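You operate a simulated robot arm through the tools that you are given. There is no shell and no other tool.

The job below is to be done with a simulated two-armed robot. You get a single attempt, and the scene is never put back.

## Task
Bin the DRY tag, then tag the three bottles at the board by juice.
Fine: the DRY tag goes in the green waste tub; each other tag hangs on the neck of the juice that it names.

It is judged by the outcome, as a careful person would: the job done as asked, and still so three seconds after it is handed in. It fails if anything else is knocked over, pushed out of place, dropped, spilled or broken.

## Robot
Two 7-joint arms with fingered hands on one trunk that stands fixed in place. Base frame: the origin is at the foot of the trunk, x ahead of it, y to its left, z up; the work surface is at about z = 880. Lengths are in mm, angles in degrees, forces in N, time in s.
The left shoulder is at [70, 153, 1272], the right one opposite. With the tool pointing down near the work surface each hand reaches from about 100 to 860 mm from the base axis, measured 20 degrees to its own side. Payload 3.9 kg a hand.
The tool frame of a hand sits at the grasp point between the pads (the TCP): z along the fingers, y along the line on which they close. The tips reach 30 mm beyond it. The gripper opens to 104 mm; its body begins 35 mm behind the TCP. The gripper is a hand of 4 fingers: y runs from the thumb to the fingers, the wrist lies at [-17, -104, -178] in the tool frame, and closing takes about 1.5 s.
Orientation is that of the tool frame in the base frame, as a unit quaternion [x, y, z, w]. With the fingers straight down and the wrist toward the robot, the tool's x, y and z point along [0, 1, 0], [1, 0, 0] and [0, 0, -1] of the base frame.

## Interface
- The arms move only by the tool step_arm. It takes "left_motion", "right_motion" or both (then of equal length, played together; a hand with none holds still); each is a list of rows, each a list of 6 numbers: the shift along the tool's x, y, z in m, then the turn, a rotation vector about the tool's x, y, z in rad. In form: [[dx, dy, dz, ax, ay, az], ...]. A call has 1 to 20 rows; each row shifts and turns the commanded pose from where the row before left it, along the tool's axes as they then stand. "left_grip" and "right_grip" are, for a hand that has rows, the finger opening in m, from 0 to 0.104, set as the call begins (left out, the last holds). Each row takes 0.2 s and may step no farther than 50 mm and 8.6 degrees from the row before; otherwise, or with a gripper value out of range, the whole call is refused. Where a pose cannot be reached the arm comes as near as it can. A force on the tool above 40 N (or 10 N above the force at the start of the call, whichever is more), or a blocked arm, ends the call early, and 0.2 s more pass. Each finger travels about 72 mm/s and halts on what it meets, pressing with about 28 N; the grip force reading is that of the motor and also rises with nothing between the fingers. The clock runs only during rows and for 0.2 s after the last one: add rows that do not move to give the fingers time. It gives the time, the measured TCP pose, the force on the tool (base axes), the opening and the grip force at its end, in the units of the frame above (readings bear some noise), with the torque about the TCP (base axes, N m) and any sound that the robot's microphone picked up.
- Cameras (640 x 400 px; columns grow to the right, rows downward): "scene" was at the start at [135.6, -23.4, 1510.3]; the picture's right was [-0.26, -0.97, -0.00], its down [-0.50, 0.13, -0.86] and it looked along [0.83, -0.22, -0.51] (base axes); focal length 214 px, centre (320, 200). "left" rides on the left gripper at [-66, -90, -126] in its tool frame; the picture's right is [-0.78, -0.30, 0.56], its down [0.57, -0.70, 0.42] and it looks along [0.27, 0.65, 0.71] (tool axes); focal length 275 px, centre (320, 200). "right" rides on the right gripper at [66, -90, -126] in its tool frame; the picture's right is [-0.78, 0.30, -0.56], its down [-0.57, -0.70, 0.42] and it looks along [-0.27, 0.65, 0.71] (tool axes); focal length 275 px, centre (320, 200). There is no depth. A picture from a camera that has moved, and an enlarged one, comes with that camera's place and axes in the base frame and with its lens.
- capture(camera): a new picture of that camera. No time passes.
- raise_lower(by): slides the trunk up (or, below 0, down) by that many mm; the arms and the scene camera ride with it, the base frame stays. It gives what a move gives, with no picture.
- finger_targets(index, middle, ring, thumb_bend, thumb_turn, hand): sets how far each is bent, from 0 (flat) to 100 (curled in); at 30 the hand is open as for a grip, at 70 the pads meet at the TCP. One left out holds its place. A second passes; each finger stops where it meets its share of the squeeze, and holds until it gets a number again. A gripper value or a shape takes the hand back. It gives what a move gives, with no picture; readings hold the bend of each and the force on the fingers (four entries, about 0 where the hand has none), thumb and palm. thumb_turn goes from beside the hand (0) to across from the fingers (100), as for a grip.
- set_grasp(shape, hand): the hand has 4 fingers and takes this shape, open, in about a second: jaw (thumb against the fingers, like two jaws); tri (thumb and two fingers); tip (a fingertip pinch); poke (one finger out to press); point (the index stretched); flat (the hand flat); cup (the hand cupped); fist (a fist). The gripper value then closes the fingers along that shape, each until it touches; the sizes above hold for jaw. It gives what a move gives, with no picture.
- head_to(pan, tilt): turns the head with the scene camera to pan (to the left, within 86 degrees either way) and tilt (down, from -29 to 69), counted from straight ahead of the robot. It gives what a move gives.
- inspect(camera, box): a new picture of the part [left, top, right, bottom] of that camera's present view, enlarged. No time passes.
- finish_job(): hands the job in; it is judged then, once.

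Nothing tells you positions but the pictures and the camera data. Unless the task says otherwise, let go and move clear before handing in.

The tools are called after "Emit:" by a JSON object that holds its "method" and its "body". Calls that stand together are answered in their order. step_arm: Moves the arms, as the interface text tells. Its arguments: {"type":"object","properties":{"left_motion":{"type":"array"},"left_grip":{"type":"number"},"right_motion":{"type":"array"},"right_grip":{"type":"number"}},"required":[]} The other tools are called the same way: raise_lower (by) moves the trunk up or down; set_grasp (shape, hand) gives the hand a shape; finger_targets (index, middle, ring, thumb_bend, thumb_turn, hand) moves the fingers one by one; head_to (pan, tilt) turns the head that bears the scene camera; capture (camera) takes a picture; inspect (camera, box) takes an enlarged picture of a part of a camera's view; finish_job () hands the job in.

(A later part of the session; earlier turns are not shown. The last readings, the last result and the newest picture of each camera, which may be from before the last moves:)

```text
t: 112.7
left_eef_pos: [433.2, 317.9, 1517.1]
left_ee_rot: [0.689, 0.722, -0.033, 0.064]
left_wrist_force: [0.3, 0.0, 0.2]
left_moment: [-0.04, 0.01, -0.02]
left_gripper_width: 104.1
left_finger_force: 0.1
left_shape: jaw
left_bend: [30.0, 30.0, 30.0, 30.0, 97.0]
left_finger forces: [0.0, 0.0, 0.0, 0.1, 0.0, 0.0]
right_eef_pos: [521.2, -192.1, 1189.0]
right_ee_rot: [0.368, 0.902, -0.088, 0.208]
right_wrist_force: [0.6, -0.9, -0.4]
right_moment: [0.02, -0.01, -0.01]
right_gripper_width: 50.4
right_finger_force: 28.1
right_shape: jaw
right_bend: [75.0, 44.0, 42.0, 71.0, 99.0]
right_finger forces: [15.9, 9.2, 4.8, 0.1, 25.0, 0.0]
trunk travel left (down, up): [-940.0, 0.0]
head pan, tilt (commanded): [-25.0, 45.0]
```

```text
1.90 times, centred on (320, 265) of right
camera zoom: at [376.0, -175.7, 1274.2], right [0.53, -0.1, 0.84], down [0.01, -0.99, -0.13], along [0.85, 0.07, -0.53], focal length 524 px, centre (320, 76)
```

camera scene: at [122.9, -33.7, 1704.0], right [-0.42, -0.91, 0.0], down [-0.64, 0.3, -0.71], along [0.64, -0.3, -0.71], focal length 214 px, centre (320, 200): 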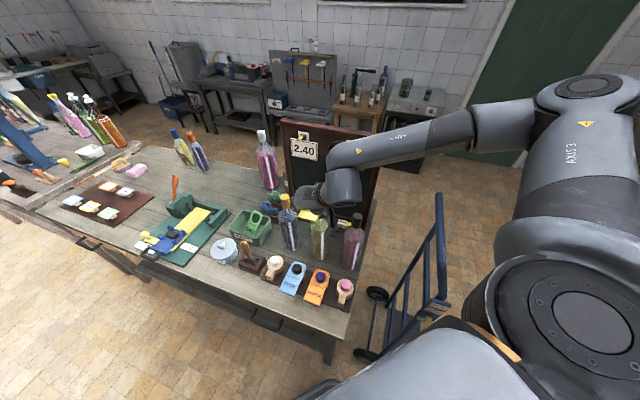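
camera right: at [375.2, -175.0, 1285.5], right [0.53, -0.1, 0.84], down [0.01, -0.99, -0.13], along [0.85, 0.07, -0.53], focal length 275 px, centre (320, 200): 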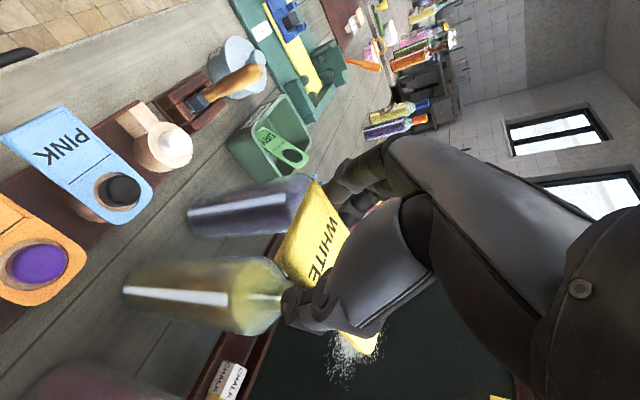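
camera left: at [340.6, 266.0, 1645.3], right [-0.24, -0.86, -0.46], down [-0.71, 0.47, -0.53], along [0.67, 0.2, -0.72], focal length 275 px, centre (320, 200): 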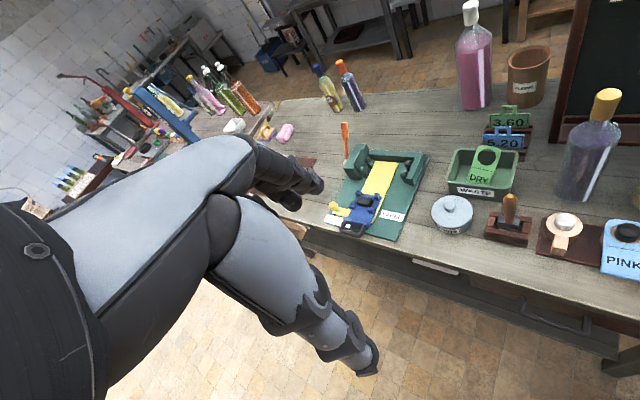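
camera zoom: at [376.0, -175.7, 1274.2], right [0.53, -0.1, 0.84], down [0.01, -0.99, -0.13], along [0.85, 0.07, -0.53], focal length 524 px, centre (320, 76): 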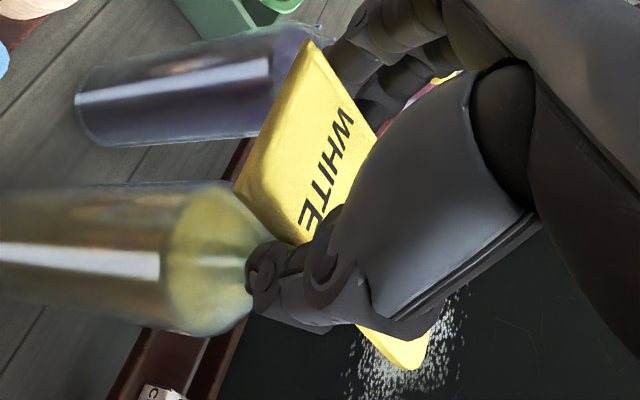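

Emit:
{"method": "step_arm", "body": {"right_motion": [[0.0013, 0, 0.0027, 0, 0, 0], [0.0013, 0, 0.0027, 0, 0, 0], [0.0013, 0, 0.0027, 0, 0, 0], [0, 0, 0, 0, 0, 0]]}}

Emit:
{"method": "inspect", "body": {"camera": "right", "box": [230, 160, 410, 370]}}

Emit:
{"method": "inspect", "body": {"camera": "scene", "box": [285, 180, 355, 240]}}

```text
t: 113.7
left_eef_pos: [432.8, 317.8, 1516.9]
left_ee_rot: [0.688, 0.722, -0.034, 0.063]
left_wrist_force: [-0.4, 0.2, 0.6]
left_moment: [0.01, -0.02, -0.02]
left_gripper_width: 104.1
left_finger_force: 0.0
left_shape: jaw
left_bend: [30.0, 30.0, 30.0, 30.0, 97.0]
left_finger forces: [0.0, 0.0, 0.1, 0.0, 0.0, 0.1]
right_eef_pos: [520.5, -192.8, 1180.3]
right_ee_rot: [0.367, 0.902, -0.088, 0.208]
right_wrist_force: [-0.9, -0.4, 0.3]
right_moment: [0.0, 0.02, 0.0]
right_gripper_width: 50.1
right_finger_force: 28.5
right_shape: jaw
right_bend: [75.0, 44.0, 42.0, 71.0, 99.0]
right_finger forces: [15.9, 9.2, 4.6, 0.1, 24.9, 0.1]
trunk travel left (down, up): [-940.0, 0.0]
head pan, tilt (commanded): [-25.0, 45.0]
```

```text
1.90 times, centred on (320, 265) of right
camera zoom: at [375.2, -176.0, 1264.9], right [0.53, -0.1, 0.84], down [0.01, -0.99, -0.13], along [0.85, 0.07, -0.53], focal length 524 px, centre (320, 76)
```

zoom: 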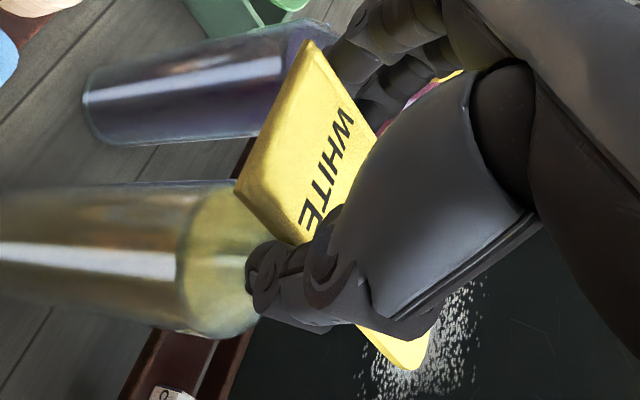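

```text
6.67 times, centred on (320, 210) of scene
camera zoom: at [122.2, -34.3, 1704.0], right [-0.42, -0.91, 0.0], down [-0.64, 0.3, -0.71], along [0.64, -0.3, -0.71], focal length 1430 px, centre (320, 133)
```

zoom: 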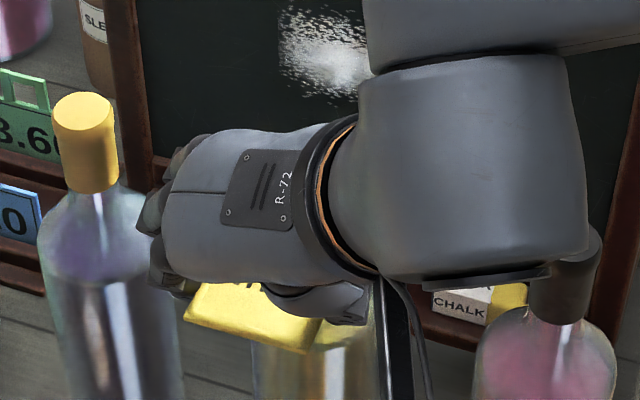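

No contact force, so the cap appears to be inside the ring. Continuing down slowly.

Emit:
{"method": "step_arm", "body": {"right_motion": [[0.0018, 0, 0.0036, 0, 0, 0], [0.0018, 0, 0.0036, 0, 0, 0], [0.0018, 0, 0.0036, 0, 0, 0], [0.0018, 0, 0.0036, 0, 0, 0], [0, 0, 0, 0, 0, 0]]}}

Emit:
{"method": "inspect", "body": {"camera": "scene", "box": [285, 170, 355, 240]}}

Emit:
{"method": "inspect", "body": {"camera": "right", "box": [230, 160, 410, 370]}}

```text
t: 114.9
left_eef_pos: [434.1, 317.4, 1516.4]
left_ee_rot: [0.688, 0.722, -0.034, 0.063]
left_wrist_force: [0.3, -1.0, -0.6]
left_moment: [-0.01, 0.07, 0.0]
left_gripper_width: 104.0
left_finger_force: 0.1
left_shape: jaw
left_bend: [30.0, 30.0, 30.0, 30.0, 97.0]
left_finger forces: [0.0, 0.0, 0.1, 0.0, 0.0, 0.0]
right_eef_pos: [521.1, -193.0, 1165.0]
right_ee_rot: [0.368, 0.902, -0.089, 0.208]
right_wrist_force: [-0.3, 0.2, 0.2]
right_moment: [0.0, -0.01, 0.01]
right_gripper_width: 50.3
right_finger_force: 28.4
right_shape: jaw
right_bend: [75.0, 44.0, 42.0, 71.0, 99.0]
right_finger forces: [15.9, 9.1, 4.7, 0.0, 24.8, 0.0]
trunk travel left (down, up): [-940.0, 0.0]
head pan, tilt (commanded): [-25.0, 45.0]
```

```text
5.71 times, centred on (320, 205) of scene
camera zoom: at [122.3, -34.3, 1704.0], right [-0.42, -0.91, 0.0], down [-0.64, 0.3, -0.71], along [0.64, -0.3, -0.71], focal length 1226 px, centre (320, 171)
```

zoom: 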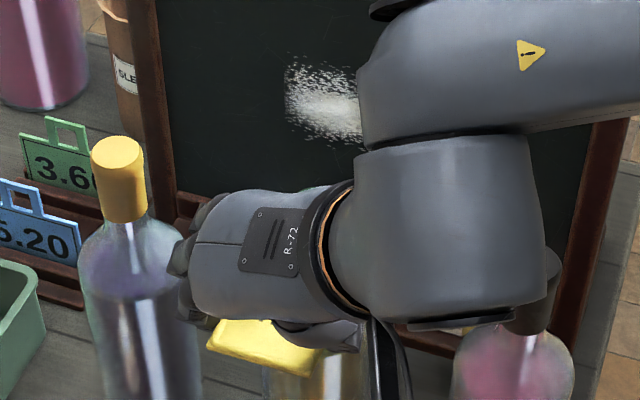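

```text
1.90 times, centred on (320, 265) of right
camera zoom: at [375.1, -176.7, 1249.1], right [0.53, -0.1, 0.84], down [0.01, -0.99, -0.13], along [0.85, 0.07, -0.53], focal length 524 px, centre (320, 76)
```

zoom: 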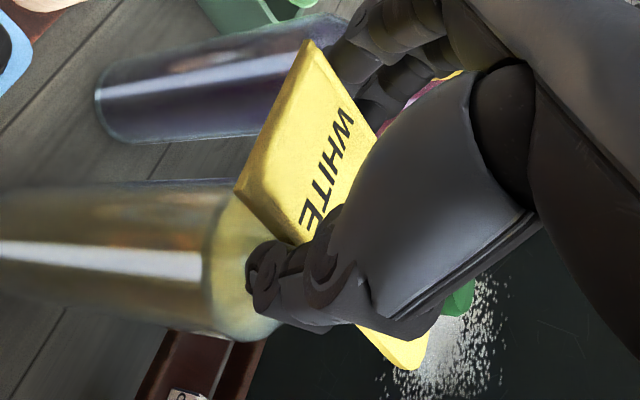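

Emit:
{"method": "step_arm", "body": {"right_motion": [[0.0018, 0, 0.0036, 0, 0, 0], [0.0018, 0, 0.0036, 0, 0, 0], [0.0018, 0, 0.0036, 0, 0, 0], [0.0018, 0, 0.0036, 0, 0, 0], [0.0018, 0, 0.0036, 0, 0, 0], [0, 0, 0, 0, 0, 0]]}}

Emit:
{"method": "inspect", "body": {"camera": "scene", "box": [285, 170, 355, 240]}}

Emit:
{"method": "inspect", "body": {"camera": "right", "box": [230, 160, 410, 370]}}

```text
t: 116.3
left_eef_pos: [432.6, 318.5, 1517.0]
left_ee_rot: [0.688, 0.722, -0.034, 0.063]
left_wrist_force: [0.0, 0.4, -0.1]
left_moment: [-0.01, -0.02, -0.01]
left_gripper_width: 103.7
left_finger_force: 0.0
left_shape: jaw
left_bend: [30.0, 30.0, 30.0, 30.0, 97.0]
left_finger forces: [0.0, 0.0, 0.0, 0.0, 0.0, 0.1]
right_eef_pos: [521.5, -190.9, 1145.6]
right_ee_rot: [0.367, 0.902, -0.088, 0.207]
right_wrist_force: [0.1, 0.1, 0.4]
right_moment: [0.01, 0.05, -0.01]
right_gripper_width: 50.2
right_finger_force: 27.8
right_shape: jaw
right_bend: [75.0, 44.0, 42.0, 71.0, 99.0]
right_finger forces: [15.9, 9.4, 4.8, 0.0, 25.0, 0.0]
trunk travel left (down, up): [-940.0, 0.0]
head pan, tilt (commanded): [-25.0, 45.0]
```

```text
5.71 times, centred on (320, 205) of scene
camera zoom: at [122.2, -34.4, 1704.0], right [-0.42, -0.91, 0.0], down [-0.64, 0.3, -0.71], along [0.64, -0.3, -0.71], focal length 1226 px, centre (320, 171)
```

zoom: 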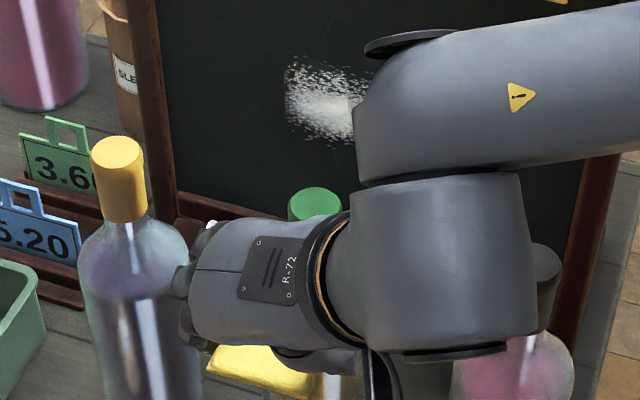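

```text
1.90 times, centred on (320, 265) of right
camera zoom: at [374.8, -175.3, 1229.0], right [0.53, -0.1, 0.84], down [0.01, -0.99, -0.13], along [0.85, 0.07, -0.53], focal length 524 px, centre (320, 76)
```

zoom: 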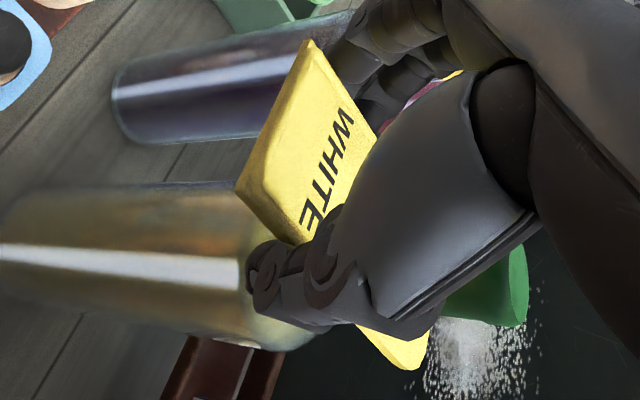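

The green cap now protrudes through the ring. Releasing the WHITE tag onto the neck.

Emit:
{"method": "step_arm", "body": {"right_motion": [[0, 0, 0, 0, 0, 0], [0, 0, 0, 0, 0, 0], [0, 0, 0, 0, 0, 0], [0, 0, 0, 0, 0, 0], [0, 0, 0, 0, 0, 0]], "right_grip": 0.095}}

Emit:
{"method": "capture", "body": {"camera": "right"}}

Emit:
{"method": "inspect", "body": {"camera": "scene", "box": [285, 170, 355, 240]}}

```text
t: 117.5
left_eef_pos: [433.8, 318.2, 1517.6]
left_ee_rot: [0.689, 0.722, -0.034, 0.063]
left_wrist_force: [-1.0, -0.2, -0.1]
left_moment: [-0.01, -0.03, 0.01]
left_gripper_width: 103.8
left_finger_force: 0.2
left_shape: jaw
left_bend: [30.0, 30.0, 30.0, 30.0, 97.0]
left_finger forces: [0.0, 0.1, 0.0, 0.0, 0.0, 0.0]
right_eef_pos: [520.0, -191.1, 1144.2]
right_ee_rot: [0.367, 0.903, -0.089, 0.207]
right_wrist_force: [-0.2, 0.3, 0.4]
right_moment: [0.03, 0.0, -0.05]
right_gripper_width: 94.7
right_finger_force: 0.0
right_shape: jaw
right_bend: [32.0, 32.0, 30.0, 31.0, 98.0]
right_finger forces: [0.1, 0.1, 0.1, 0.1, 0.0, 0.0]
trunk travel left (down, up): [-940.0, 0.0]
head pan, tilt (commanded): [-25.0, 45.0]
```

```text
taken
camera right: at [374.8, -175.3, 1229.1], right [0.53, -0.1, 0.84], down [0.01, -0.99, -0.13], along [0.85, 0.07, -0.53], focal length 275 px, centre (320, 200)
```

right: 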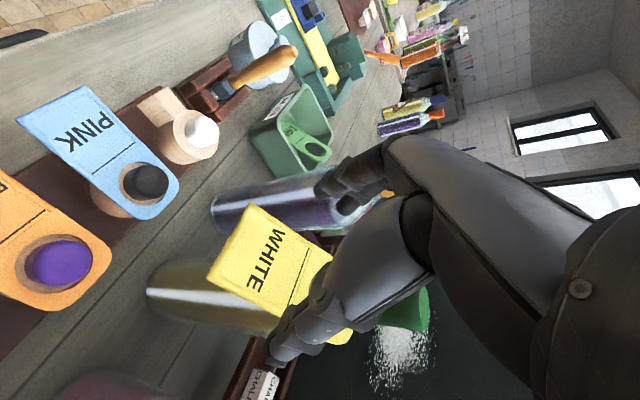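

```text
5.71 times, centred on (320, 205) of scene
camera zoom: at [122.2, -34.4, 1704.0], right [-0.42, -0.91, 0.0], down [-0.64, 0.3, -0.71], along [0.64, -0.3, -0.71], focal length 1226 px, centre (320, 171)
```

zoom: 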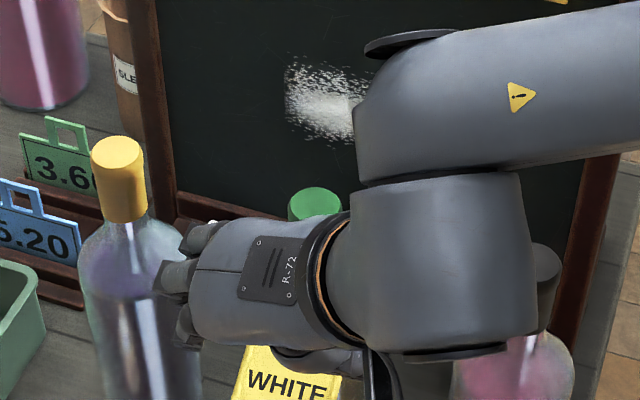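

The WHITE tag hangs on the green-capped bottle. Moving the hand straight up and clear.

Emit:
{"method": "step_arm", "body": {"right_motion": [[-0.0044, 0, -0.009, 0, 0, 0], [-0.0088, 0, -0.018, 0, 0, 0], [-0.0161, 0, -0.0331, 0, 0, 0], [-0.0161, 0, -0.0331, 0, 0, 0], [0, 0, 0, 0, 0, 0]]}}

Emit:
{"method": "capture", "body": {"camera": "right"}}

Emit:
{"method": "inspect", "body": {"camera": "scene", "box": [275, 180, 375, 270]}}

```text
t: 118.7
left_eef_pos: [433.4, 317.2, 1517.7]
left_ee_rot: [0.688, 0.722, -0.033, 0.064]
left_wrist_force: [-0.1, -0.2, -0.4]
left_moment: [-0.01, -0.01, -0.01]
left_gripper_width: 104.1
left_finger_force: 0.0
left_shape: jaw
left_bend: [30.0, 30.0, 30.0, 30.0, 97.0]
left_finger forces: [0.0, 0.1, 0.0, 0.0, 0.1, 0.0]
right_eef_pos: [522.3, -191.4, 1250.2]
right_ee_rot: [0.368, 0.902, -0.088, 0.206]
right_wrist_force: [-0.1, 0.2, -0.5]
right_moment: [0.0, 0.0, 0.04]
right_gripper_width: 94.7
right_finger_force: 0.1
right_shape: jaw
right_bend: [32.0, 32.0, 30.0, 31.0, 98.0]
right_finger forces: [0.0, 0.1, 0.0, 0.0, 0.0, 0.0]
trunk travel left (down, up): [-940.0, 0.0]
head pan, tilt (commanded): [-25.0, 45.0]
```

```text
taken
camera right: at [376.9, -175.8, 1334.3], right [0.53, -0.1, 0.84], down [0.01, -0.99, -0.13], along [0.85, 0.07, -0.53], focal length 275 px, centre (320, 200)
```

right: 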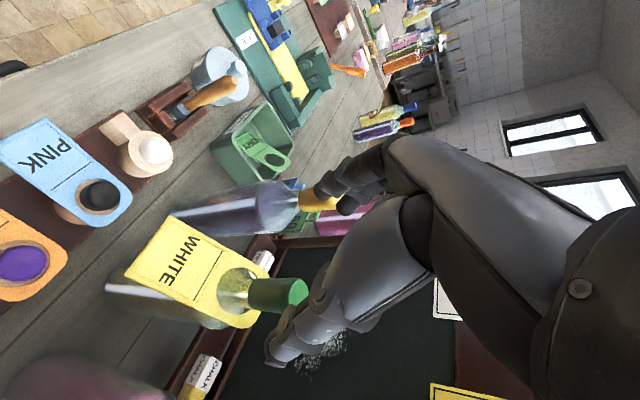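

```text
4.44 times, centred on (325, 225) of scene
camera zoom: at [122.5, -34.4, 1704.0], right [-0.42, -0.91, 0.0], down [-0.64, 0.3, -0.71], along [0.64, -0.3, -0.71], focal length 953 px, centre (298, 89)
```

zoom: 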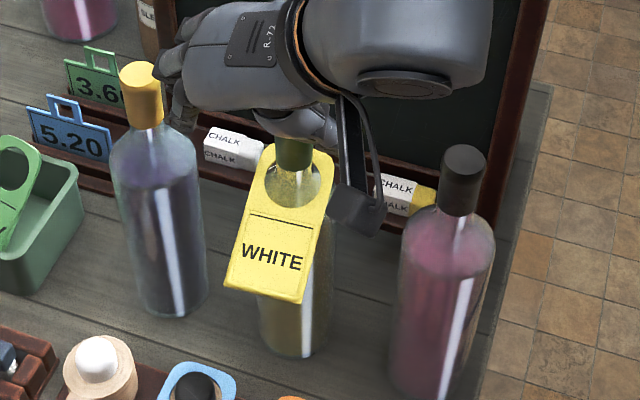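

WHITE is on correctly. Next the PINK tag: moving over its peg at (518,-121) and down to just above it.

Emit:
{"method": "step_arm", "body": {"right_motion": [[0.0357, 0.0151, -0.0175, 0, 0, 0], [0.0357, 0.0151, -0.0175, 0, 0, 0], [0.0357, 0.0151, -0.0175, 0, 0, 0], [0, 0, 0, 0, 0.14, 0], [0.0129, 0, 0.0396, 0, 0, 0], [0.0129, 0, 0.0396, 0, 0, 0], [0.0129, 0, 0.0396, 0, 0, 0], [0.0129, 0, 0.0396, 0, 0, 0], [0.0129, 0, 0.0396, 0, 0, 0], [0.0129, 0, 0.0396, 0, 0, 0], [0, 0, 0, 0, 0, 0]], "right_grip": 0.08}}

Emit:
{"method": "capture", "body": {"camera": "right"}}

Emit:
{"method": "inspect", "body": {"camera": "scene", "box": [225, 190, 365, 310]}}

```text
t: 121.1
left_eef_pos: [431.8, 317.7, 1517.4]
left_ee_rot: [0.688, 0.722, -0.033, 0.062]
left_wrist_force: [0.4, -0.6, 0.4]
left_moment: [0.0, -0.03, -0.01]
left_gripper_width: 103.8
left_finger_force: 0.0
left_shape: jaw
left_bend: [30.0, 30.0, 30.0, 30.0, 97.0]
left_finger forces: [0.0, 0.0, 0.0, 0.0, 0.1, 0.1]
right_eef_pos: [463.7, -77.2, 999.7]
right_ee_rot: [0.373, 0.915, -0.062, 0.144]
right_wrist_force: [0.0, 0.7, -0.1]
right_moment: [0.02, -0.01, 0.01]
right_gripper_width: 80.3
right_finger_force: 0.2
right_shape: jaw
right_bend: [27.0, 35.0, 32.0, 50.0, 98.0]
right_finger forces: [0.0, 0.0, 0.0, 0.0, 0.1, 0.1]
trunk travel left (down, up): [-940.0, 0.0]
head pan, tilt (commanded): [-25.0, 45.0]
```

```text
taken
camera right: at [326.7, -70.3, 1099.1], right [0.61, -0.18, 0.77], down [-0.01, -0.97, -0.22], along [0.79, 0.13, -0.6], focal length 275 px, centre (320, 200)
```

right: 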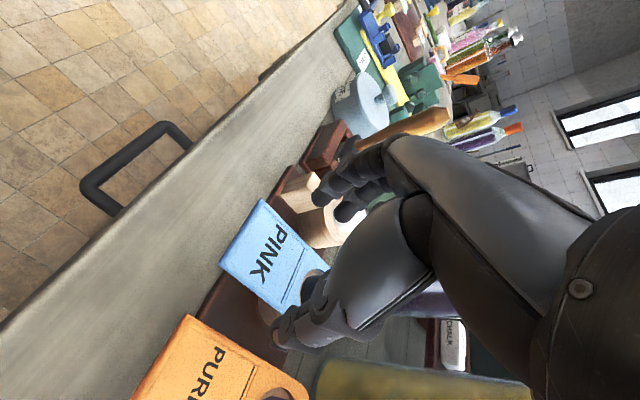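

```text
3.33 times, centred on (295, 250) of scene
camera zoom: at [121.1, -35.5, 1704.1], right [-0.42, -0.91, 0.0], down [-0.64, 0.3, -0.71], along [0.64, -0.3, -0.71], focal length 715 px, centre (403, 33)
```

zoom: 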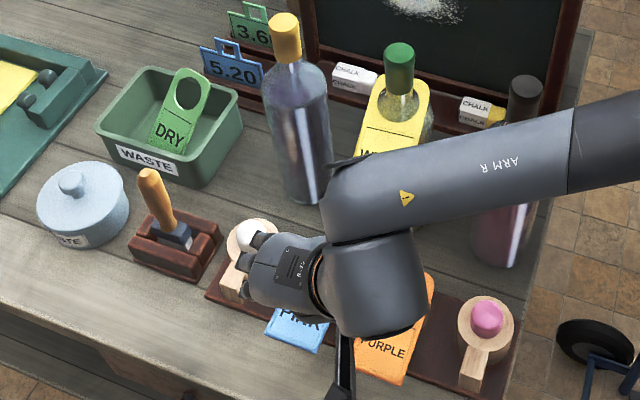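

Emit:
{"method": "step_arm", "body": {"right_motion": [[0.0048, 0.0024, 0.0172, 0, 0, 0], [0.0048, 0.0024, 0.0172, 0, 0, 0], [0, 0, 0, 0, 0, 0]]}}

Emit:
{"method": "inspect", "body": {"camera": "right", "box": [200, 120, 440, 370]}}

```text
t: 121.9
left_eef_pos: [434.8, 317.6, 1517.1]
left_ee_rot: [0.688, 0.722, -0.034, 0.063]
left_wrist_force: [-0.7, 0.2, -0.6]
left_moment: [0.03, 0.01, 0.01]
left_gripper_width: 103.8
left_finger_force: 0.0
left_shape: jaw
left_bend: [30.0, 30.0, 30.0, 30.0, 97.0]
left_finger forces: [0.0, 0.0, 0.0, 0.1, 0.0, 0.0]
right_eef_pos: [470.4, -82.1, 959.3]
right_ee_rot: [0.372, 0.915, -0.064, 0.143]
right_wrist_force: [-0.1, 0.7, -0.1]
right_moment: [0.01, 0.01, 0.0]
right_gripper_width: 80.1
right_finger_force: 0.0
right_shape: jaw
right_bend: [27.0, 35.0, 32.0, 50.0, 98.0]
right_finger forces: [0.0, 0.0, 0.1, 0.1, 0.1, 0.1]
right hand out of reach, approached as far as the arm can: row 2
trunk travel left (down, up): [-940.0, 0.0]
head pan, tilt (commanded): [-25.0, 45.0]
```

```text
1.60 times, centred on (320, 245) of right
camera zoom: at [334.8, -75.4, 1060.0], right [0.62, -0.18, 0.77], down [-0.01, -0.97, -0.22], along [0.79, 0.13, -0.6], focal length 440 px, centre (320, 128)
```

zoom: 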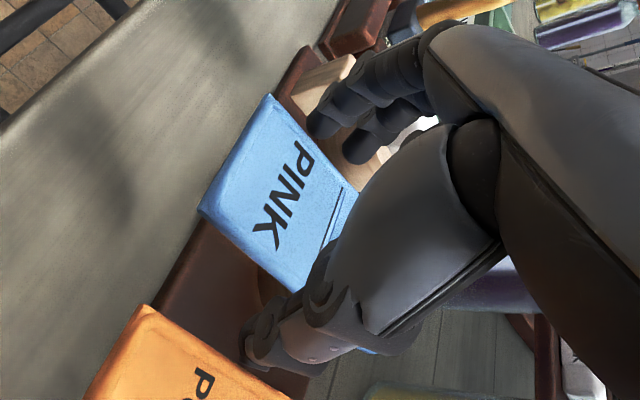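

The arm hits its limit going this low with the trunk fully up. I'll raise the hand and lower the trunk by the same amount instead.

Emit:
{"method": "step_arm", "body": {"right_motion": [[-0.0124, 0, -0.038, 0, 0, 0], [-0.0124, 0, -0.038, 0, 0, 0], [-0.0124, 0, -0.038, 0, 0, 0], [0, 0, 0, 0, 0, 0]]}}

Emit:
{"method": "raise_lower", "body": {"by": -90}}

Emit:
{"method": "capture", "body": {"camera": "right"}}

Emit:
{"method": "capture", "body": {"camera": "scene"}}

```text
t: 122.9
left_eef_pos: [431.9, 318.8, 1518.2]
left_ee_rot: [0.688, 0.722, -0.034, 0.064]
left_wrist_force: [0.2, -0.5, -1.1]
left_moment: [0.01, -0.01, 0.0]
left_gripper_width: 104.0
left_finger_force: 0.0
left_shape: jaw
left_bend: [30.0, 30.0, 30.0, 30.0, 97.0]
left_finger forces: [0.0, 0.0, 0.0, 0.1, 0.1, 0.0]
right_eef_pos: [470.0, -81.3, 1079.3]
right_ee_rot: [0.374, 0.914, -0.062, 0.143]
right_wrist_force: [1.0, 0.5, 0.6]
right_moment: [0.0, 0.0, 0.02]
right_gripper_width: 80.1
right_finger_force: 0.1
right_shape: jaw
right_bend: [27.0, 35.0, 32.0, 50.0, 98.0]
right_finger forces: [0.0, 0.0, 0.0, 0.0, 0.0, 0.1]
trunk travel left (down, up): [-940.0, 0.0]
head pan, tilt (commanded): [-25.0, 45.0]
```

```text
t: 124.1
left_eef_pos: [431.9, 318.9, 1427.5]
left_ee_rot: [0.688, 0.722, -0.034, 0.063]
left_wrist_force: [-0.4, 0.8, -0.1]
left_moment: [-0.01, 0.02, 0.01]
left_gripper_width: 103.7
left_finger_force: 0.0
left_shape: jaw
left_bend: [30.0, 30.0, 30.0, 30.0, 97.0]
left_finger forces: [0.0, 0.0, 0.0, 0.0, 0.0, 0.0]
right_eef_pos: [472.2, -82.5, 990.1]
right_ee_rot: [0.372, 0.915, -0.062, 0.143]
right_wrist_force: [-0.2, 0.0, -0.7]
right_moment: [-0.01, -0.02, 0.03]
right_gripper_width: 80.2
right_finger_force: 0.0
right_shape: jaw
right_bend: [27.0, 35.0, 32.0, 50.0, 98.0]
right_finger forces: [0.0, 0.1, 0.1, 0.0, 0.1, 0.0]
trunk travel left (down, up): [-850.0, 90.0]
head pan, tilt (commanded): [-25.0, 45.0]
```

```text
taken
camera right: at [335.5, -74.6, 1089.1], right [0.61, -0.18, 0.77], down [-0.01, -0.97, -0.22], along [0.79, 0.13, -0.6], focal length 275 px, centre (320, 200)
```

right: 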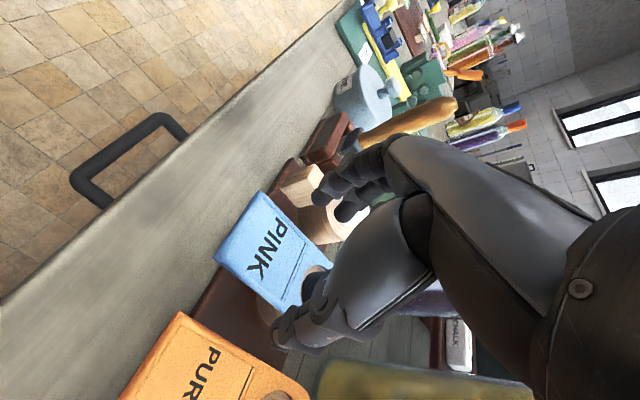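

```text
taken
camera scene: at [122.0, -34.2, 1614.1], right [-0.42, -0.91, 0.0], down [-0.64, 0.3, -0.71], along [0.64, -0.3, -0.71], focal length 214 px, centre (320, 200)
```

scene: 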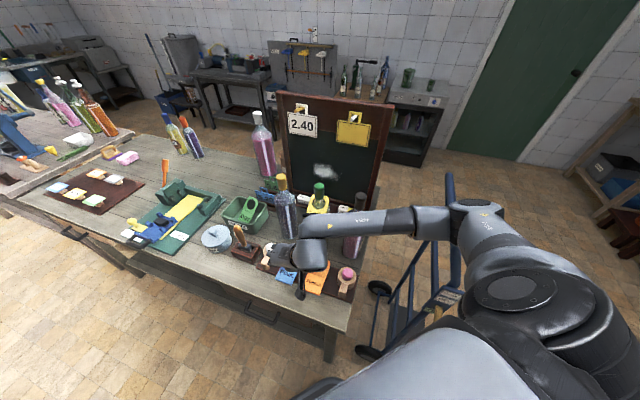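

Emit:
{"method": "step_arm", "body": {"right_motion": [[0.0069, 0.0009, 0.0132, 0, 0, 0], [0.0069, 0.0009, 0.0132, 0, 0, 0], [0, 0, 0, 0, 0, 0]]}}

Emit:
{"method": "inspect", "body": {"camera": "right", "box": [200, 120, 440, 370]}}

Emit:
{"method": "inspect", "body": {"camera": "scene", "box": [250, 220, 370, 310]}}

```text
t: 124.9
left_eef_pos: [432.2, 319.3, 1426.3]
left_ee_rot: [0.688, 0.722, -0.034, 0.063]
left_wrist_force: [0.4, 0.4, 0.0]
left_moment: [-0.01, 0.01, -0.01]
left_gripper_width: 103.9
left_finger_force: 0.0
left_shape: jaw
left_bend: [30.0, 30.0, 30.0, 30.0, 97.0]
left_finger forces: [0.0, 0.1, 0.1, 0.0, 0.0, 0.0]
right_eef_pos: [468.2, -77.2, 960.2]
right_ee_rot: [0.373, 0.914, -0.062, 0.144]
right_wrist_force: [-0.2, -0.9, 0.7]
right_moment: [0.01, 0.04, 0.02]
right_gripper_width: 80.3
right_finger_force: 0.2
right_shape: jaw
right_bend: [27.0, 35.0, 32.0, 50.0, 98.0]
right_finger forces: [0.0, 0.1, 0.0, 0.0, 0.1, 0.0]
trunk travel left (down, up): [-850.0, 90.0]
head pan, tilt (commanded): [-25.0, 45.0]
```

```text
1.60 times, centred on (320, 245) of right
camera zoom: at [333.0, -69.9, 1060.0], right [0.61, -0.18, 0.77], down [-0.01, -0.97, -0.22], along [0.79, 0.13, -0.6], focal length 440 px, centre (320, 128)
```

zoom: 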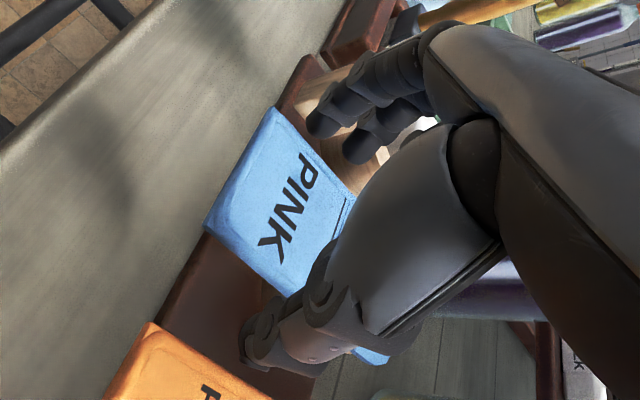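

```text
4.44 times, centred on (310, 265) of scene
camera zoom: at [121.8, -34.5, 1614.1], right [-0.42, -0.91, 0.0], down [-0.64, 0.3, -0.71], along [0.64, -0.3, -0.71], focal length 953 px, centre (364, -89)
```

zoom: 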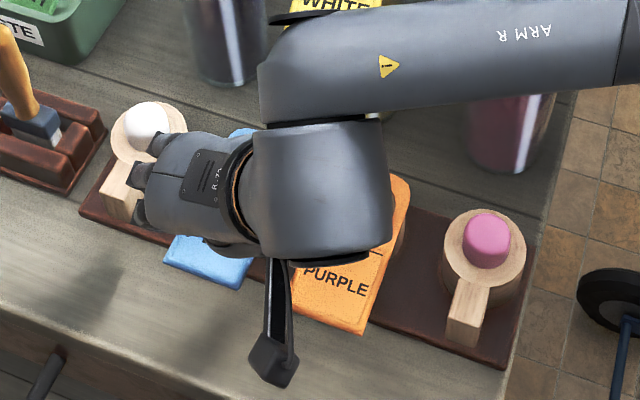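

Emit:
{"method": "step_arm", "body": {"right_motion": [[0.0052, 0.0014, 0.0132, 0, 0, 0], [0, 0, 0, 0, 0, 0]]}}

Emit:
{"method": "inspect", "body": {"camera": "right", "box": [200, 120, 440, 370]}}

```text
t: 125.5
left_eef_pos: [432.9, 317.9, 1426.9]
left_ee_rot: [0.688, 0.722, -0.034, 0.063]
left_wrist_force: [-0.7, -0.4, 0.5]
left_moment: [-0.01, 0.03, 0.01]
left_gripper_width: 104.1
left_finger_force: 0.0
left_shape: jaw
left_bend: [30.0, 30.0, 30.0, 30.0, 97.0]
left_finger forces: [0.0, 0.0, 0.0, 0.1, 0.0, 0.0]
right_eef_pos: [470.6, -76.1, 945.3]
right_ee_rot: [0.372, 0.915, -0.064, 0.144]
right_wrist_force: [0.0, 0.1, -0.5]
right_moment: [-0.04, -0.01, -0.03]
right_gripper_width: 80.2
right_finger_force: 0.1
right_shape: jaw
right_bend: [27.0, 35.0, 32.0, 50.0, 98.0]
right_finger forces: [0.1, 0.0, 0.0, 0.0, 0.0, 0.1]
trunk travel left (down, up): [-850.0, 90.0]
head pan, tilt (commanded): [-25.0, 45.0]
```

```text
1.60 times, centred on (320, 245) of right
camera zoom: at [334.3, -68.4, 1045.1], right [0.61, -0.18, 0.77], down [-0.01, -0.98, -0.22], along [0.79, 0.13, -0.6], focal length 440 px, centre (320, 128)
```

zoom: 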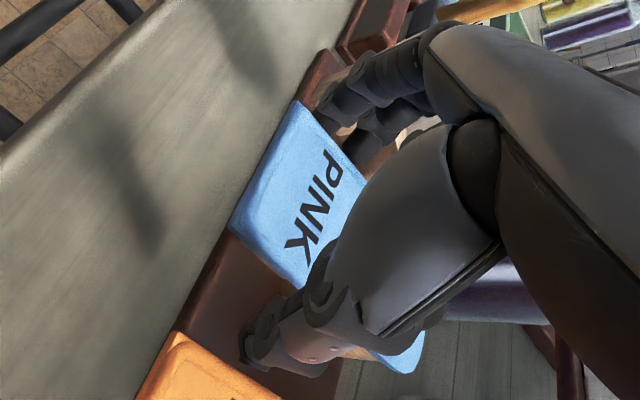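

Emit:
{"method": "step_arm", "body": {"right_motion": [[0, 0, 0, 0, 0, 0], [0, 0, 0, 0, 0, 0], [0, 0, 0, 0, 0, 0], [0, 0, 0, 0, 0, 0], [0, 0, 0, 0, 0, 0], [0, 0, 0, 0, 0, 0]], "right_grip": 0.045}}

Emit:
{"method": "inspect", "body": {"camera": "right", "box": [200, 120, 440, 370]}}

```text
t: 126.9
left_eef_pos: [432.3, 317.0, 1427.2]
left_ee_rot: [0.688, 0.722, -0.033, 0.063]
left_wrist_force: [0.3, -0.4, 0.5]
left_moment: [-0.01, -0.04, 0.01]
left_gripper_width: 103.8
left_finger_force: 0.0
left_shape: jaw
left_bend: [30.0, 30.0, 30.0, 30.0, 97.0]
left_finger forces: [0.1, 0.0, 0.1, 0.0, 0.0, 0.0]
right_eef_pos: [470.0, -75.2, 945.4]
right_ee_rot: [0.373, 0.915, -0.062, 0.143]
right_wrist_force: [0.6, -0.1, 0.2]
right_moment: [-0.05, -0.05, -0.01]
right_gripper_width: 49.6
right_finger_force: 27.5
right_shape: jaw
right_bend: [75.0, 45.0, 41.0, 70.0, 99.0]
right_finger forces: [16.4, 6.6, 5.5, 0.0, 26.2, 0.1]
trunk travel left (down, up): [-850.0, 90.0]
head pan, tilt (commanded): [-25.0, 45.0]
```

```text
1.60 times, centred on (320, 245) of right
camera zoom: at [334.1, -68.4, 1045.1], right [0.61, -0.18, 0.77], down [-0.01, -0.97, -0.22], along [0.79, 0.13, -0.6], focal length 440 px, centre (320, 128)
```

zoom: 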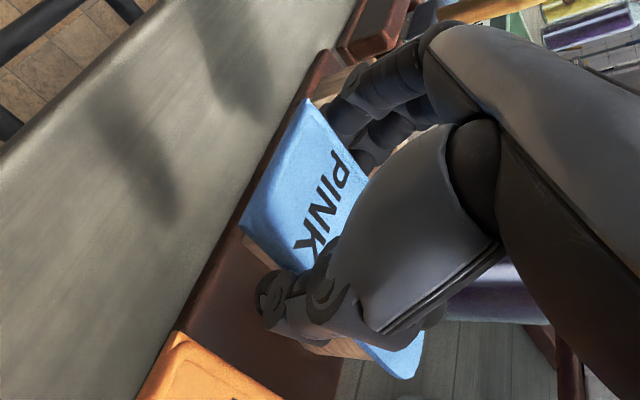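

PINK is gripped just like WHITE was. Lifting straight up, gently at first.

Emit:
{"method": "step_arm", "body": {"right_motion": [[-0.0016, 0, -0.0047, 0, 0, 0], [-0.0016, 0, -0.0047, 0, 0, 0], [-0.0016, 0, -0.0047, 0, 0, 0], [-0.0025, 0, -0.0076, 0, 0, 0], [-0.0025, 0, -0.0076, 0, 0, 0], [-0.0025, 0, -0.0076, 0, 0, 0], [-0.0031, 0, -0.0095, 0, 0, 0], [-0.0062, 0, -0.019, 0, 0, 0], [-0.0062, 0, -0.019, 0, 0, 0], [0, 0, 0, 0, 0, 0]]}}

Emit:
{"method": "inspect", "body": {"camera": "right", "box": [250, 160, 410, 370]}}

Emit:
{"method": "capture", "body": {"camera": "left"}}

Emit:
{"method": "inspect", "body": {"camera": "scene", "box": [250, 220, 370, 310]}}

```text
t: 129.1
left_eef_pos: [433.4, 319.1, 1427.3]
left_ee_rot: [0.688, 0.722, -0.034, 0.063]
left_wrist_force: [-0.7, 0.5, -0.2]
left_moment: [-0.03, 0.03, -0.02]
left_gripper_width: 103.7
left_finger_force: 0.1
left_shape: jaw
left_bend: [30.0, 30.0, 30.0, 30.0, 97.0]
left_finger forces: [0.0, 0.0, 0.1, 0.1, 0.0, 0.0]
right_eef_pos: [469.8, -76.8, 1034.8]
right_ee_rot: [0.372, 0.915, -0.062, 0.144]
right_wrist_force: [0.2, 0.0, 0.3]
right_moment: [0.04, -0.01, -0.01]
right_gripper_width: 49.4
right_finger_force: 27.8
right_shape: jaw
right_bend: [75.0, 45.0, 41.0, 71.0, 99.0]
right_finger forces: [16.6, 7.8, 4.8, 0.0, 26.0, 0.0]
trunk travel left (down, up): [-850.0, 90.0]
head pan, tilt (commanded): [-25.0, 45.0]
```

```text
1.90 times, centred on (330, 265) of right
camera zoom: at [334.1, -69.3, 1133.5], right [0.61, -0.18, 0.77], down [-0.01, -0.98, -0.22], along [0.79, 0.13, -0.6], focal length 524 px, centre (301, 76)
```

zoom: 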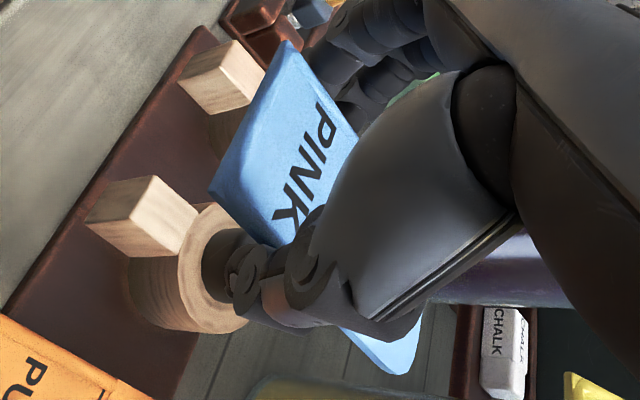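

```text
taken
camera left: at [340.1, 265.4, 1555.5], right [-0.24, -0.86, -0.46], down [-0.71, 0.47, -0.53], along [0.67, 0.2, -0.72], focal length 275 px, centre (320, 200)
```

left: 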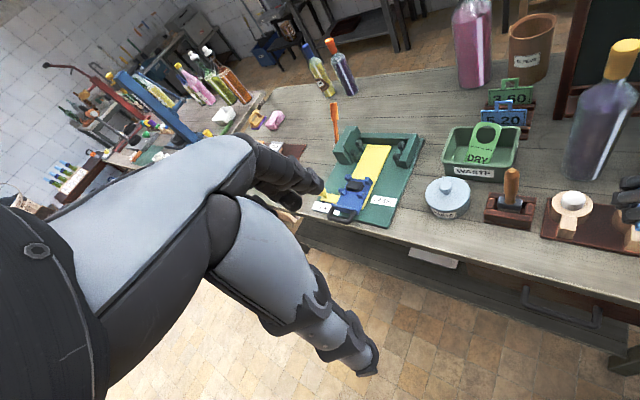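

```text
4.44 times, centred on (310, 265) of scene
camera zoom: at [122.3, -34.3, 1614.0], right [-0.42, -0.91, 0.0], down [-0.64, 0.3, -0.71], along [0.64, -0.3, -0.71], focal length 953 px, centre (364, -89)
```

zoom: 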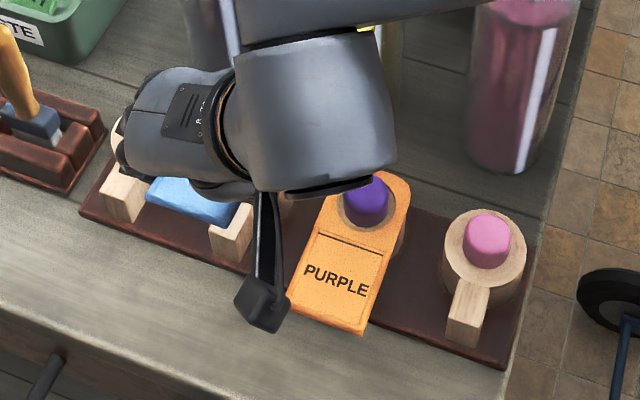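

PINK is free. I'll raise the trunk and carry the tag high across to the black-capped (pink juice) bottle.

Emit:
{"method": "raise_lower", "body": {"by": 90}}

Emit:
{"method": "step_arm", "body": {"right_motion": [[0, 0, 0, 0, -0.105, 0], [-0.017, 0, -0.038, 0, 0, 0], [-0.017, 0, -0.038, 0, 0, 0], [-0.017, 0, -0.038, 0, 0, 0], [-0.0212, -0.0359, 0.0095, 0, 0, 0], [-0.0212, -0.0359, 0.0095, 0, 0, 0], [-0.0212, -0.0359, 0.0095, 0, 0, 0], [-0.0212, -0.0359, 0.0095, 0, 0, 0], [-0.0212, -0.0359, 0.0095, 0, 0, 0], [0, 0, 0, 0, 0, 0]]}}

Emit:
{"method": "capture", "body": {"camera": "scene"}}

Emit:
{"method": "capture", "body": {"camera": "right"}}

```text
t: 130.4
left_eef_pos: [433.6, 319.2, 1517.2]
left_ee_rot: [0.688, 0.722, -0.034, 0.063]
left_wrist_force: [-0.1, -0.2, 0.8]
left_moment: [0.03, -0.02, 0.01]
left_gripper_width: 103.8
left_finger_force: 0.0
left_shape: jaw
left_bend: [30.0, 30.0, 30.0, 30.0, 97.0]
left_finger forces: [0.0, 0.0, 0.0, 0.0, 0.1, 0.1]
right_eef_pos: [469.0, -76.1, 1123.6]
right_ee_rot: [0.373, 0.915, -0.062, 0.144]
right_wrist_force: [0.3, -1.2, -0.4]
right_moment: [0.02, 0.03, 0.0]
right_gripper_width: 49.4
right_finger_force: 28.2
right_shape: jaw
right_bend: [75.0, 45.0, 41.0, 71.0, 99.0]
right_finger forces: [16.4, 7.8, 4.7, 0.0, 26.0, 0.0]
trunk travel left (down, up): [-940.0, 0.0]
head pan, tilt (commanded): [-25.0, 45.0]
```

```text
t: 132.6
left_eef_pos: [433.5, 321.9, 1516.0]
left_ee_rot: [0.688, 0.722, -0.034, 0.063]
left_wrist_force: [0.8, 0.4, -0.1]
left_moment: [-0.02, 0.0, 0.0]
left_gripper_width: 103.9
left_finger_force: 0.1
left_shape: jaw
left_bend: [30.0, 30.0, 30.0, 30.0, 97.0]
left_finger forces: [0.0, 0.0, 0.0, 0.0, 0.0, 0.1]
right_eef_pos: [431.0, -280.9, 1251.8]
right_ee_rot: [0.368, 0.906, -0.082, 0.193]
right_wrist_force: [0.4, 1.0, -0.7]
right_moment: [0.0, 0.01, -0.03]
right_gripper_width: 49.4
right_finger_force: 27.9
right_shape: jaw
right_bend: [75.0, 45.0, 41.0, 72.0, 100.0]
right_finger forces: [17.1, 8.5, 4.8, 0.0, 25.0, 0.0]
trunk travel left (down, up): [-940.0, 0.0]
head pan, tilt (commanded): [-25.0, 45.0]
```

```text
taken
camera scene: at [123.0, -29.8, 1704.0], right [-0.42, -0.91, 0.0], down [-0.64, 0.3, -0.71], along [0.64, -0.3, -0.71], focal length 214 px, centre (320, 200)
```

scene: 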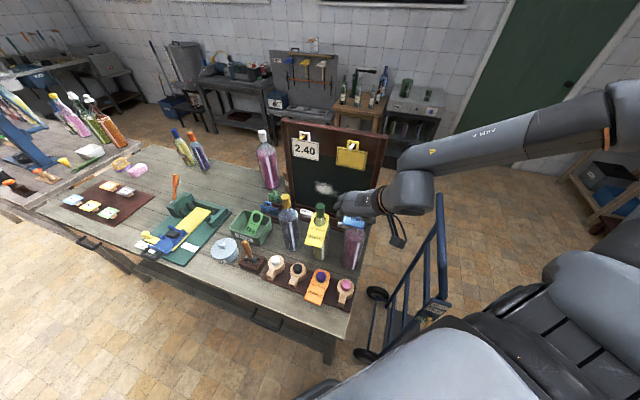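

```text
taken
camera right: at [288.5, -266.7, 1339.2], right [0.55, -0.12, 0.82], down [0.01, -0.99, -0.15], along [0.83, 0.09, -0.55], focal length 275 px, centre (320, 200)
```

right: 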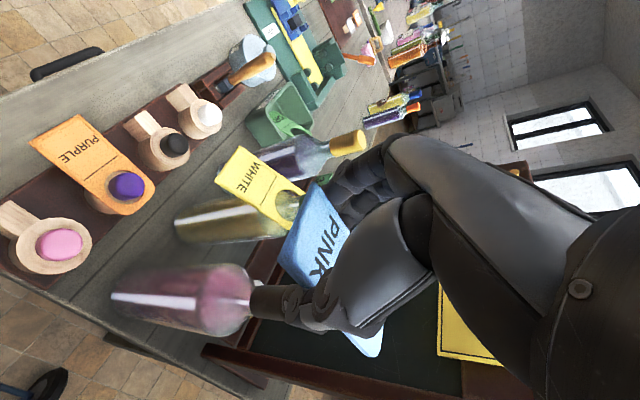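

Emit:
{"method": "inspect", "body": {"camera": "right", "box": [230, 160, 410, 370]}}

Emit:
{"method": "inspect", "body": {"camera": "scene", "box": [310, 180, 400, 270]}}

```text
1.90 times, centred on (320, 265) of right
camera zoom: at [288.5, -266.7, 1339.2], right [0.55, -0.12, 0.82], down [0.01, -0.99, -0.15], along [0.83, 0.09, -0.55], focal length 524 px, centre (320, 76)
```

zoom: 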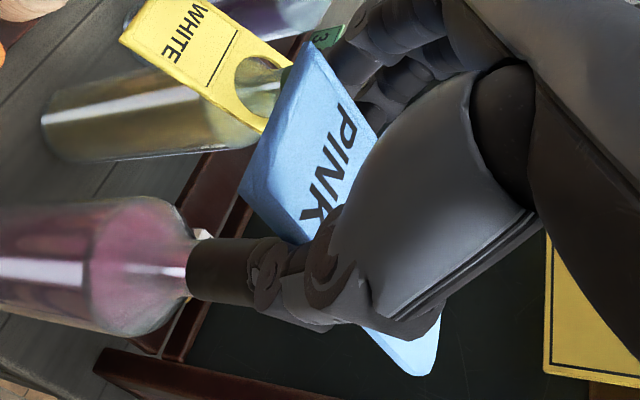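

```text
4.44 times, centred on (355, 225) of scene
camera zoom: at [123.0, -29.8, 1704.0], right [-0.42, -0.91, 0.0], down [-0.64, 0.3, -0.71], along [0.64, -0.3, -0.71], focal length 953 px, centre (164, 89)
```

zoom: 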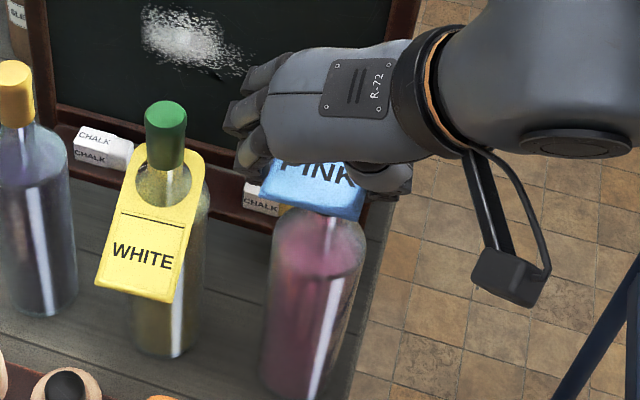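

Emit:
{"method": "inspect", "body": {"camera": "right", "box": [265, 165, 345, 275]}}

Emit:
{"method": "inspect", "body": {"camera": "right", "box": [320, 310, 420, 370]}}

Emit:
{"method": "inspect", "body": {"camera": "scene", "box": [325, 205, 375, 245]}}

```text
3.64 times, centred on (305, 220) of right
camera zoom: at [288.5, -266.7, 1339.2], right [0.55, -0.12, 0.82], down [0.01, -0.99, -0.15], along [0.83, 0.09, -0.55], focal length 1001 px, centre (374, 127)
```

zoom: 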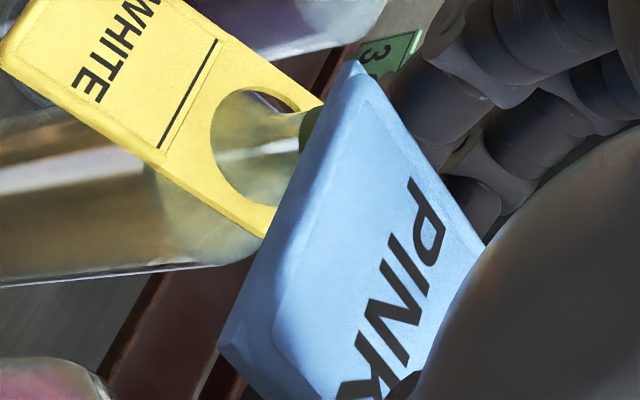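

```text
6.40 times, centred on (370, 340) of right
camera zoom: at [288.5, -266.7, 1339.2], right [0.55, -0.12, 0.82], down [0.01, -0.99, -0.15], along [0.83, 0.09, -0.55], focal length 1762 px, centre (0, -696)
```

zoom: 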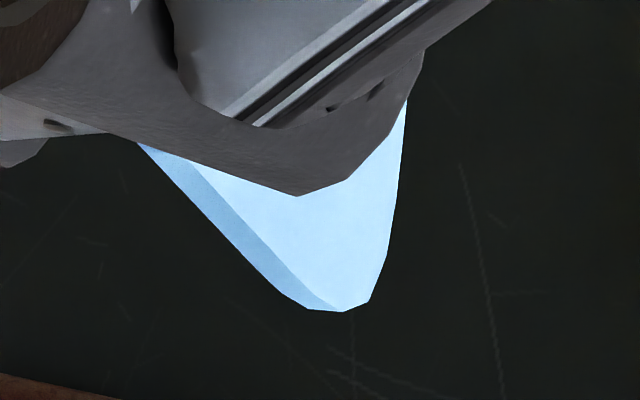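

```text
10.00 times, centred on (350, 225) of scene
camera zoom: at [123.0, -29.8, 1704.0], right [-0.42, -0.91, 0.0], down [-0.64, 0.3, -0.71], along [0.64, -0.3, -0.71], focal length 2145 px, centre (20, -50)
```

zoom: 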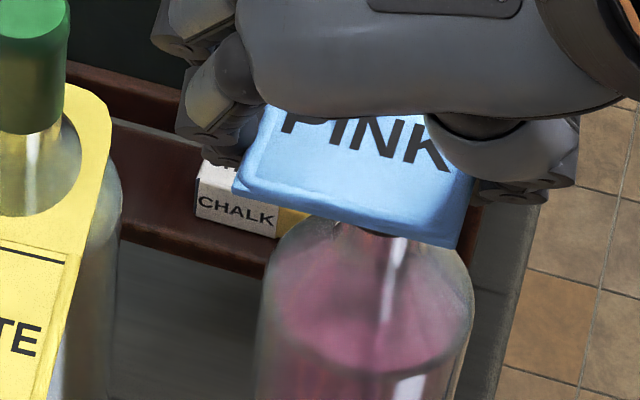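

Emit:
{"method": "step_arm", "body": {"right_motion": [[-0.0006, -0.0051, 0.0003, 0, 0, 0], [0.0075, 0, 0.0167, 0, 0, 0], [0.0075, 0, 0.0167, 0, 0, 0], [0.0062, 0, 0.0137, 0, 0, 0], [0, 0, 0, 0, 0, 0]]}}

Emit:
{"method": "capture", "body": {"camera": "right"}}

Emit:
{"method": "inspect", "body": {"camera": "scene", "box": [310, 180, 400, 270]}}

```text
t: 133.8
left_eef_pos: [433.5, 318.8, 1517.0]
left_ee_rot: [0.688, 0.722, -0.034, 0.063]
left_wrist_force: [-0.6, -1.0, -0.5]
left_moment: [-0.01, 0.0, 0.02]
left_gripper_width: 103.9
left_finger_force: 0.0
left_shape: jaw
left_bend: [30.0, 30.0, 30.0, 30.0, 97.0]
left_finger forces: [0.0, 0.0, 0.1, 0.0, 0.0, 0.1]
right_eef_pos: [425.9, -288.0, 1199.1]
right_ee_rot: [0.369, 0.906, -0.082, 0.192]
right_wrist_force: [-0.2, 0.8, -0.4]
right_moment: [0.02, -0.02, 0.01]
right_gripper_width: 49.6
right_finger_force: 27.9
right_shape: jaw
right_bend: [75.0, 45.0, 41.0, 72.0, 100.0]
right_finger forces: [17.2, 8.5, 4.8, 0.1, 24.7, 0.1]
trunk travel left (down, up): [-940.0, 0.0]
head pan, tilt (commanded): [-25.0, 45.0]
```

```text
taken
camera right: at [282.1, -274.3, 1286.6], right [0.55, -0.12, 0.82], down [0.01, -0.99, -0.15], along [0.83, 0.09, -0.55], focal length 275 px, centre (320, 200)
```

right: 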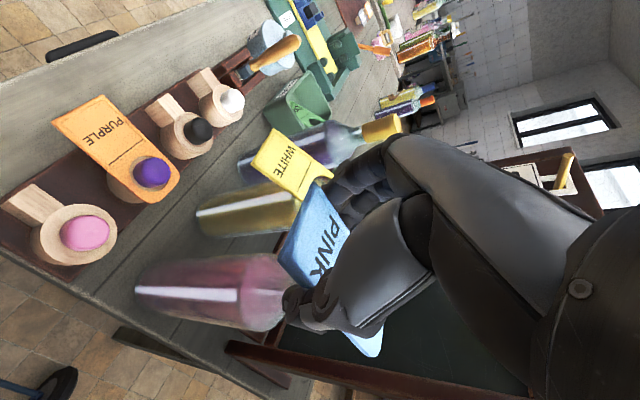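

```text
4.44 times, centred on (355, 225) of scene
camera zoom: at [121.2, -33.4, 1704.1], right [-0.42, -0.91, 0.0], down [-0.64, 0.3, -0.71], along [0.64, -0.3, -0.71], focal length 953 px, centre (164, 89)
```

zoom: 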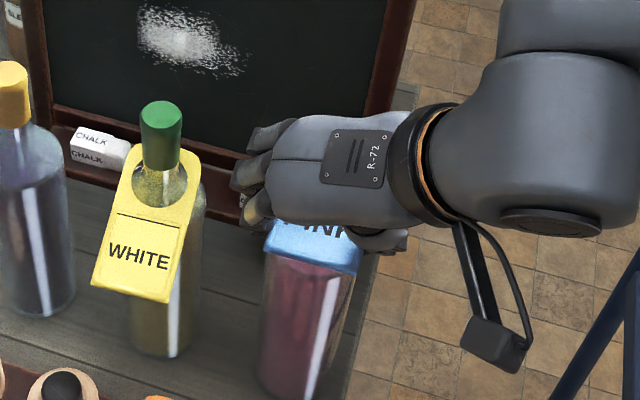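

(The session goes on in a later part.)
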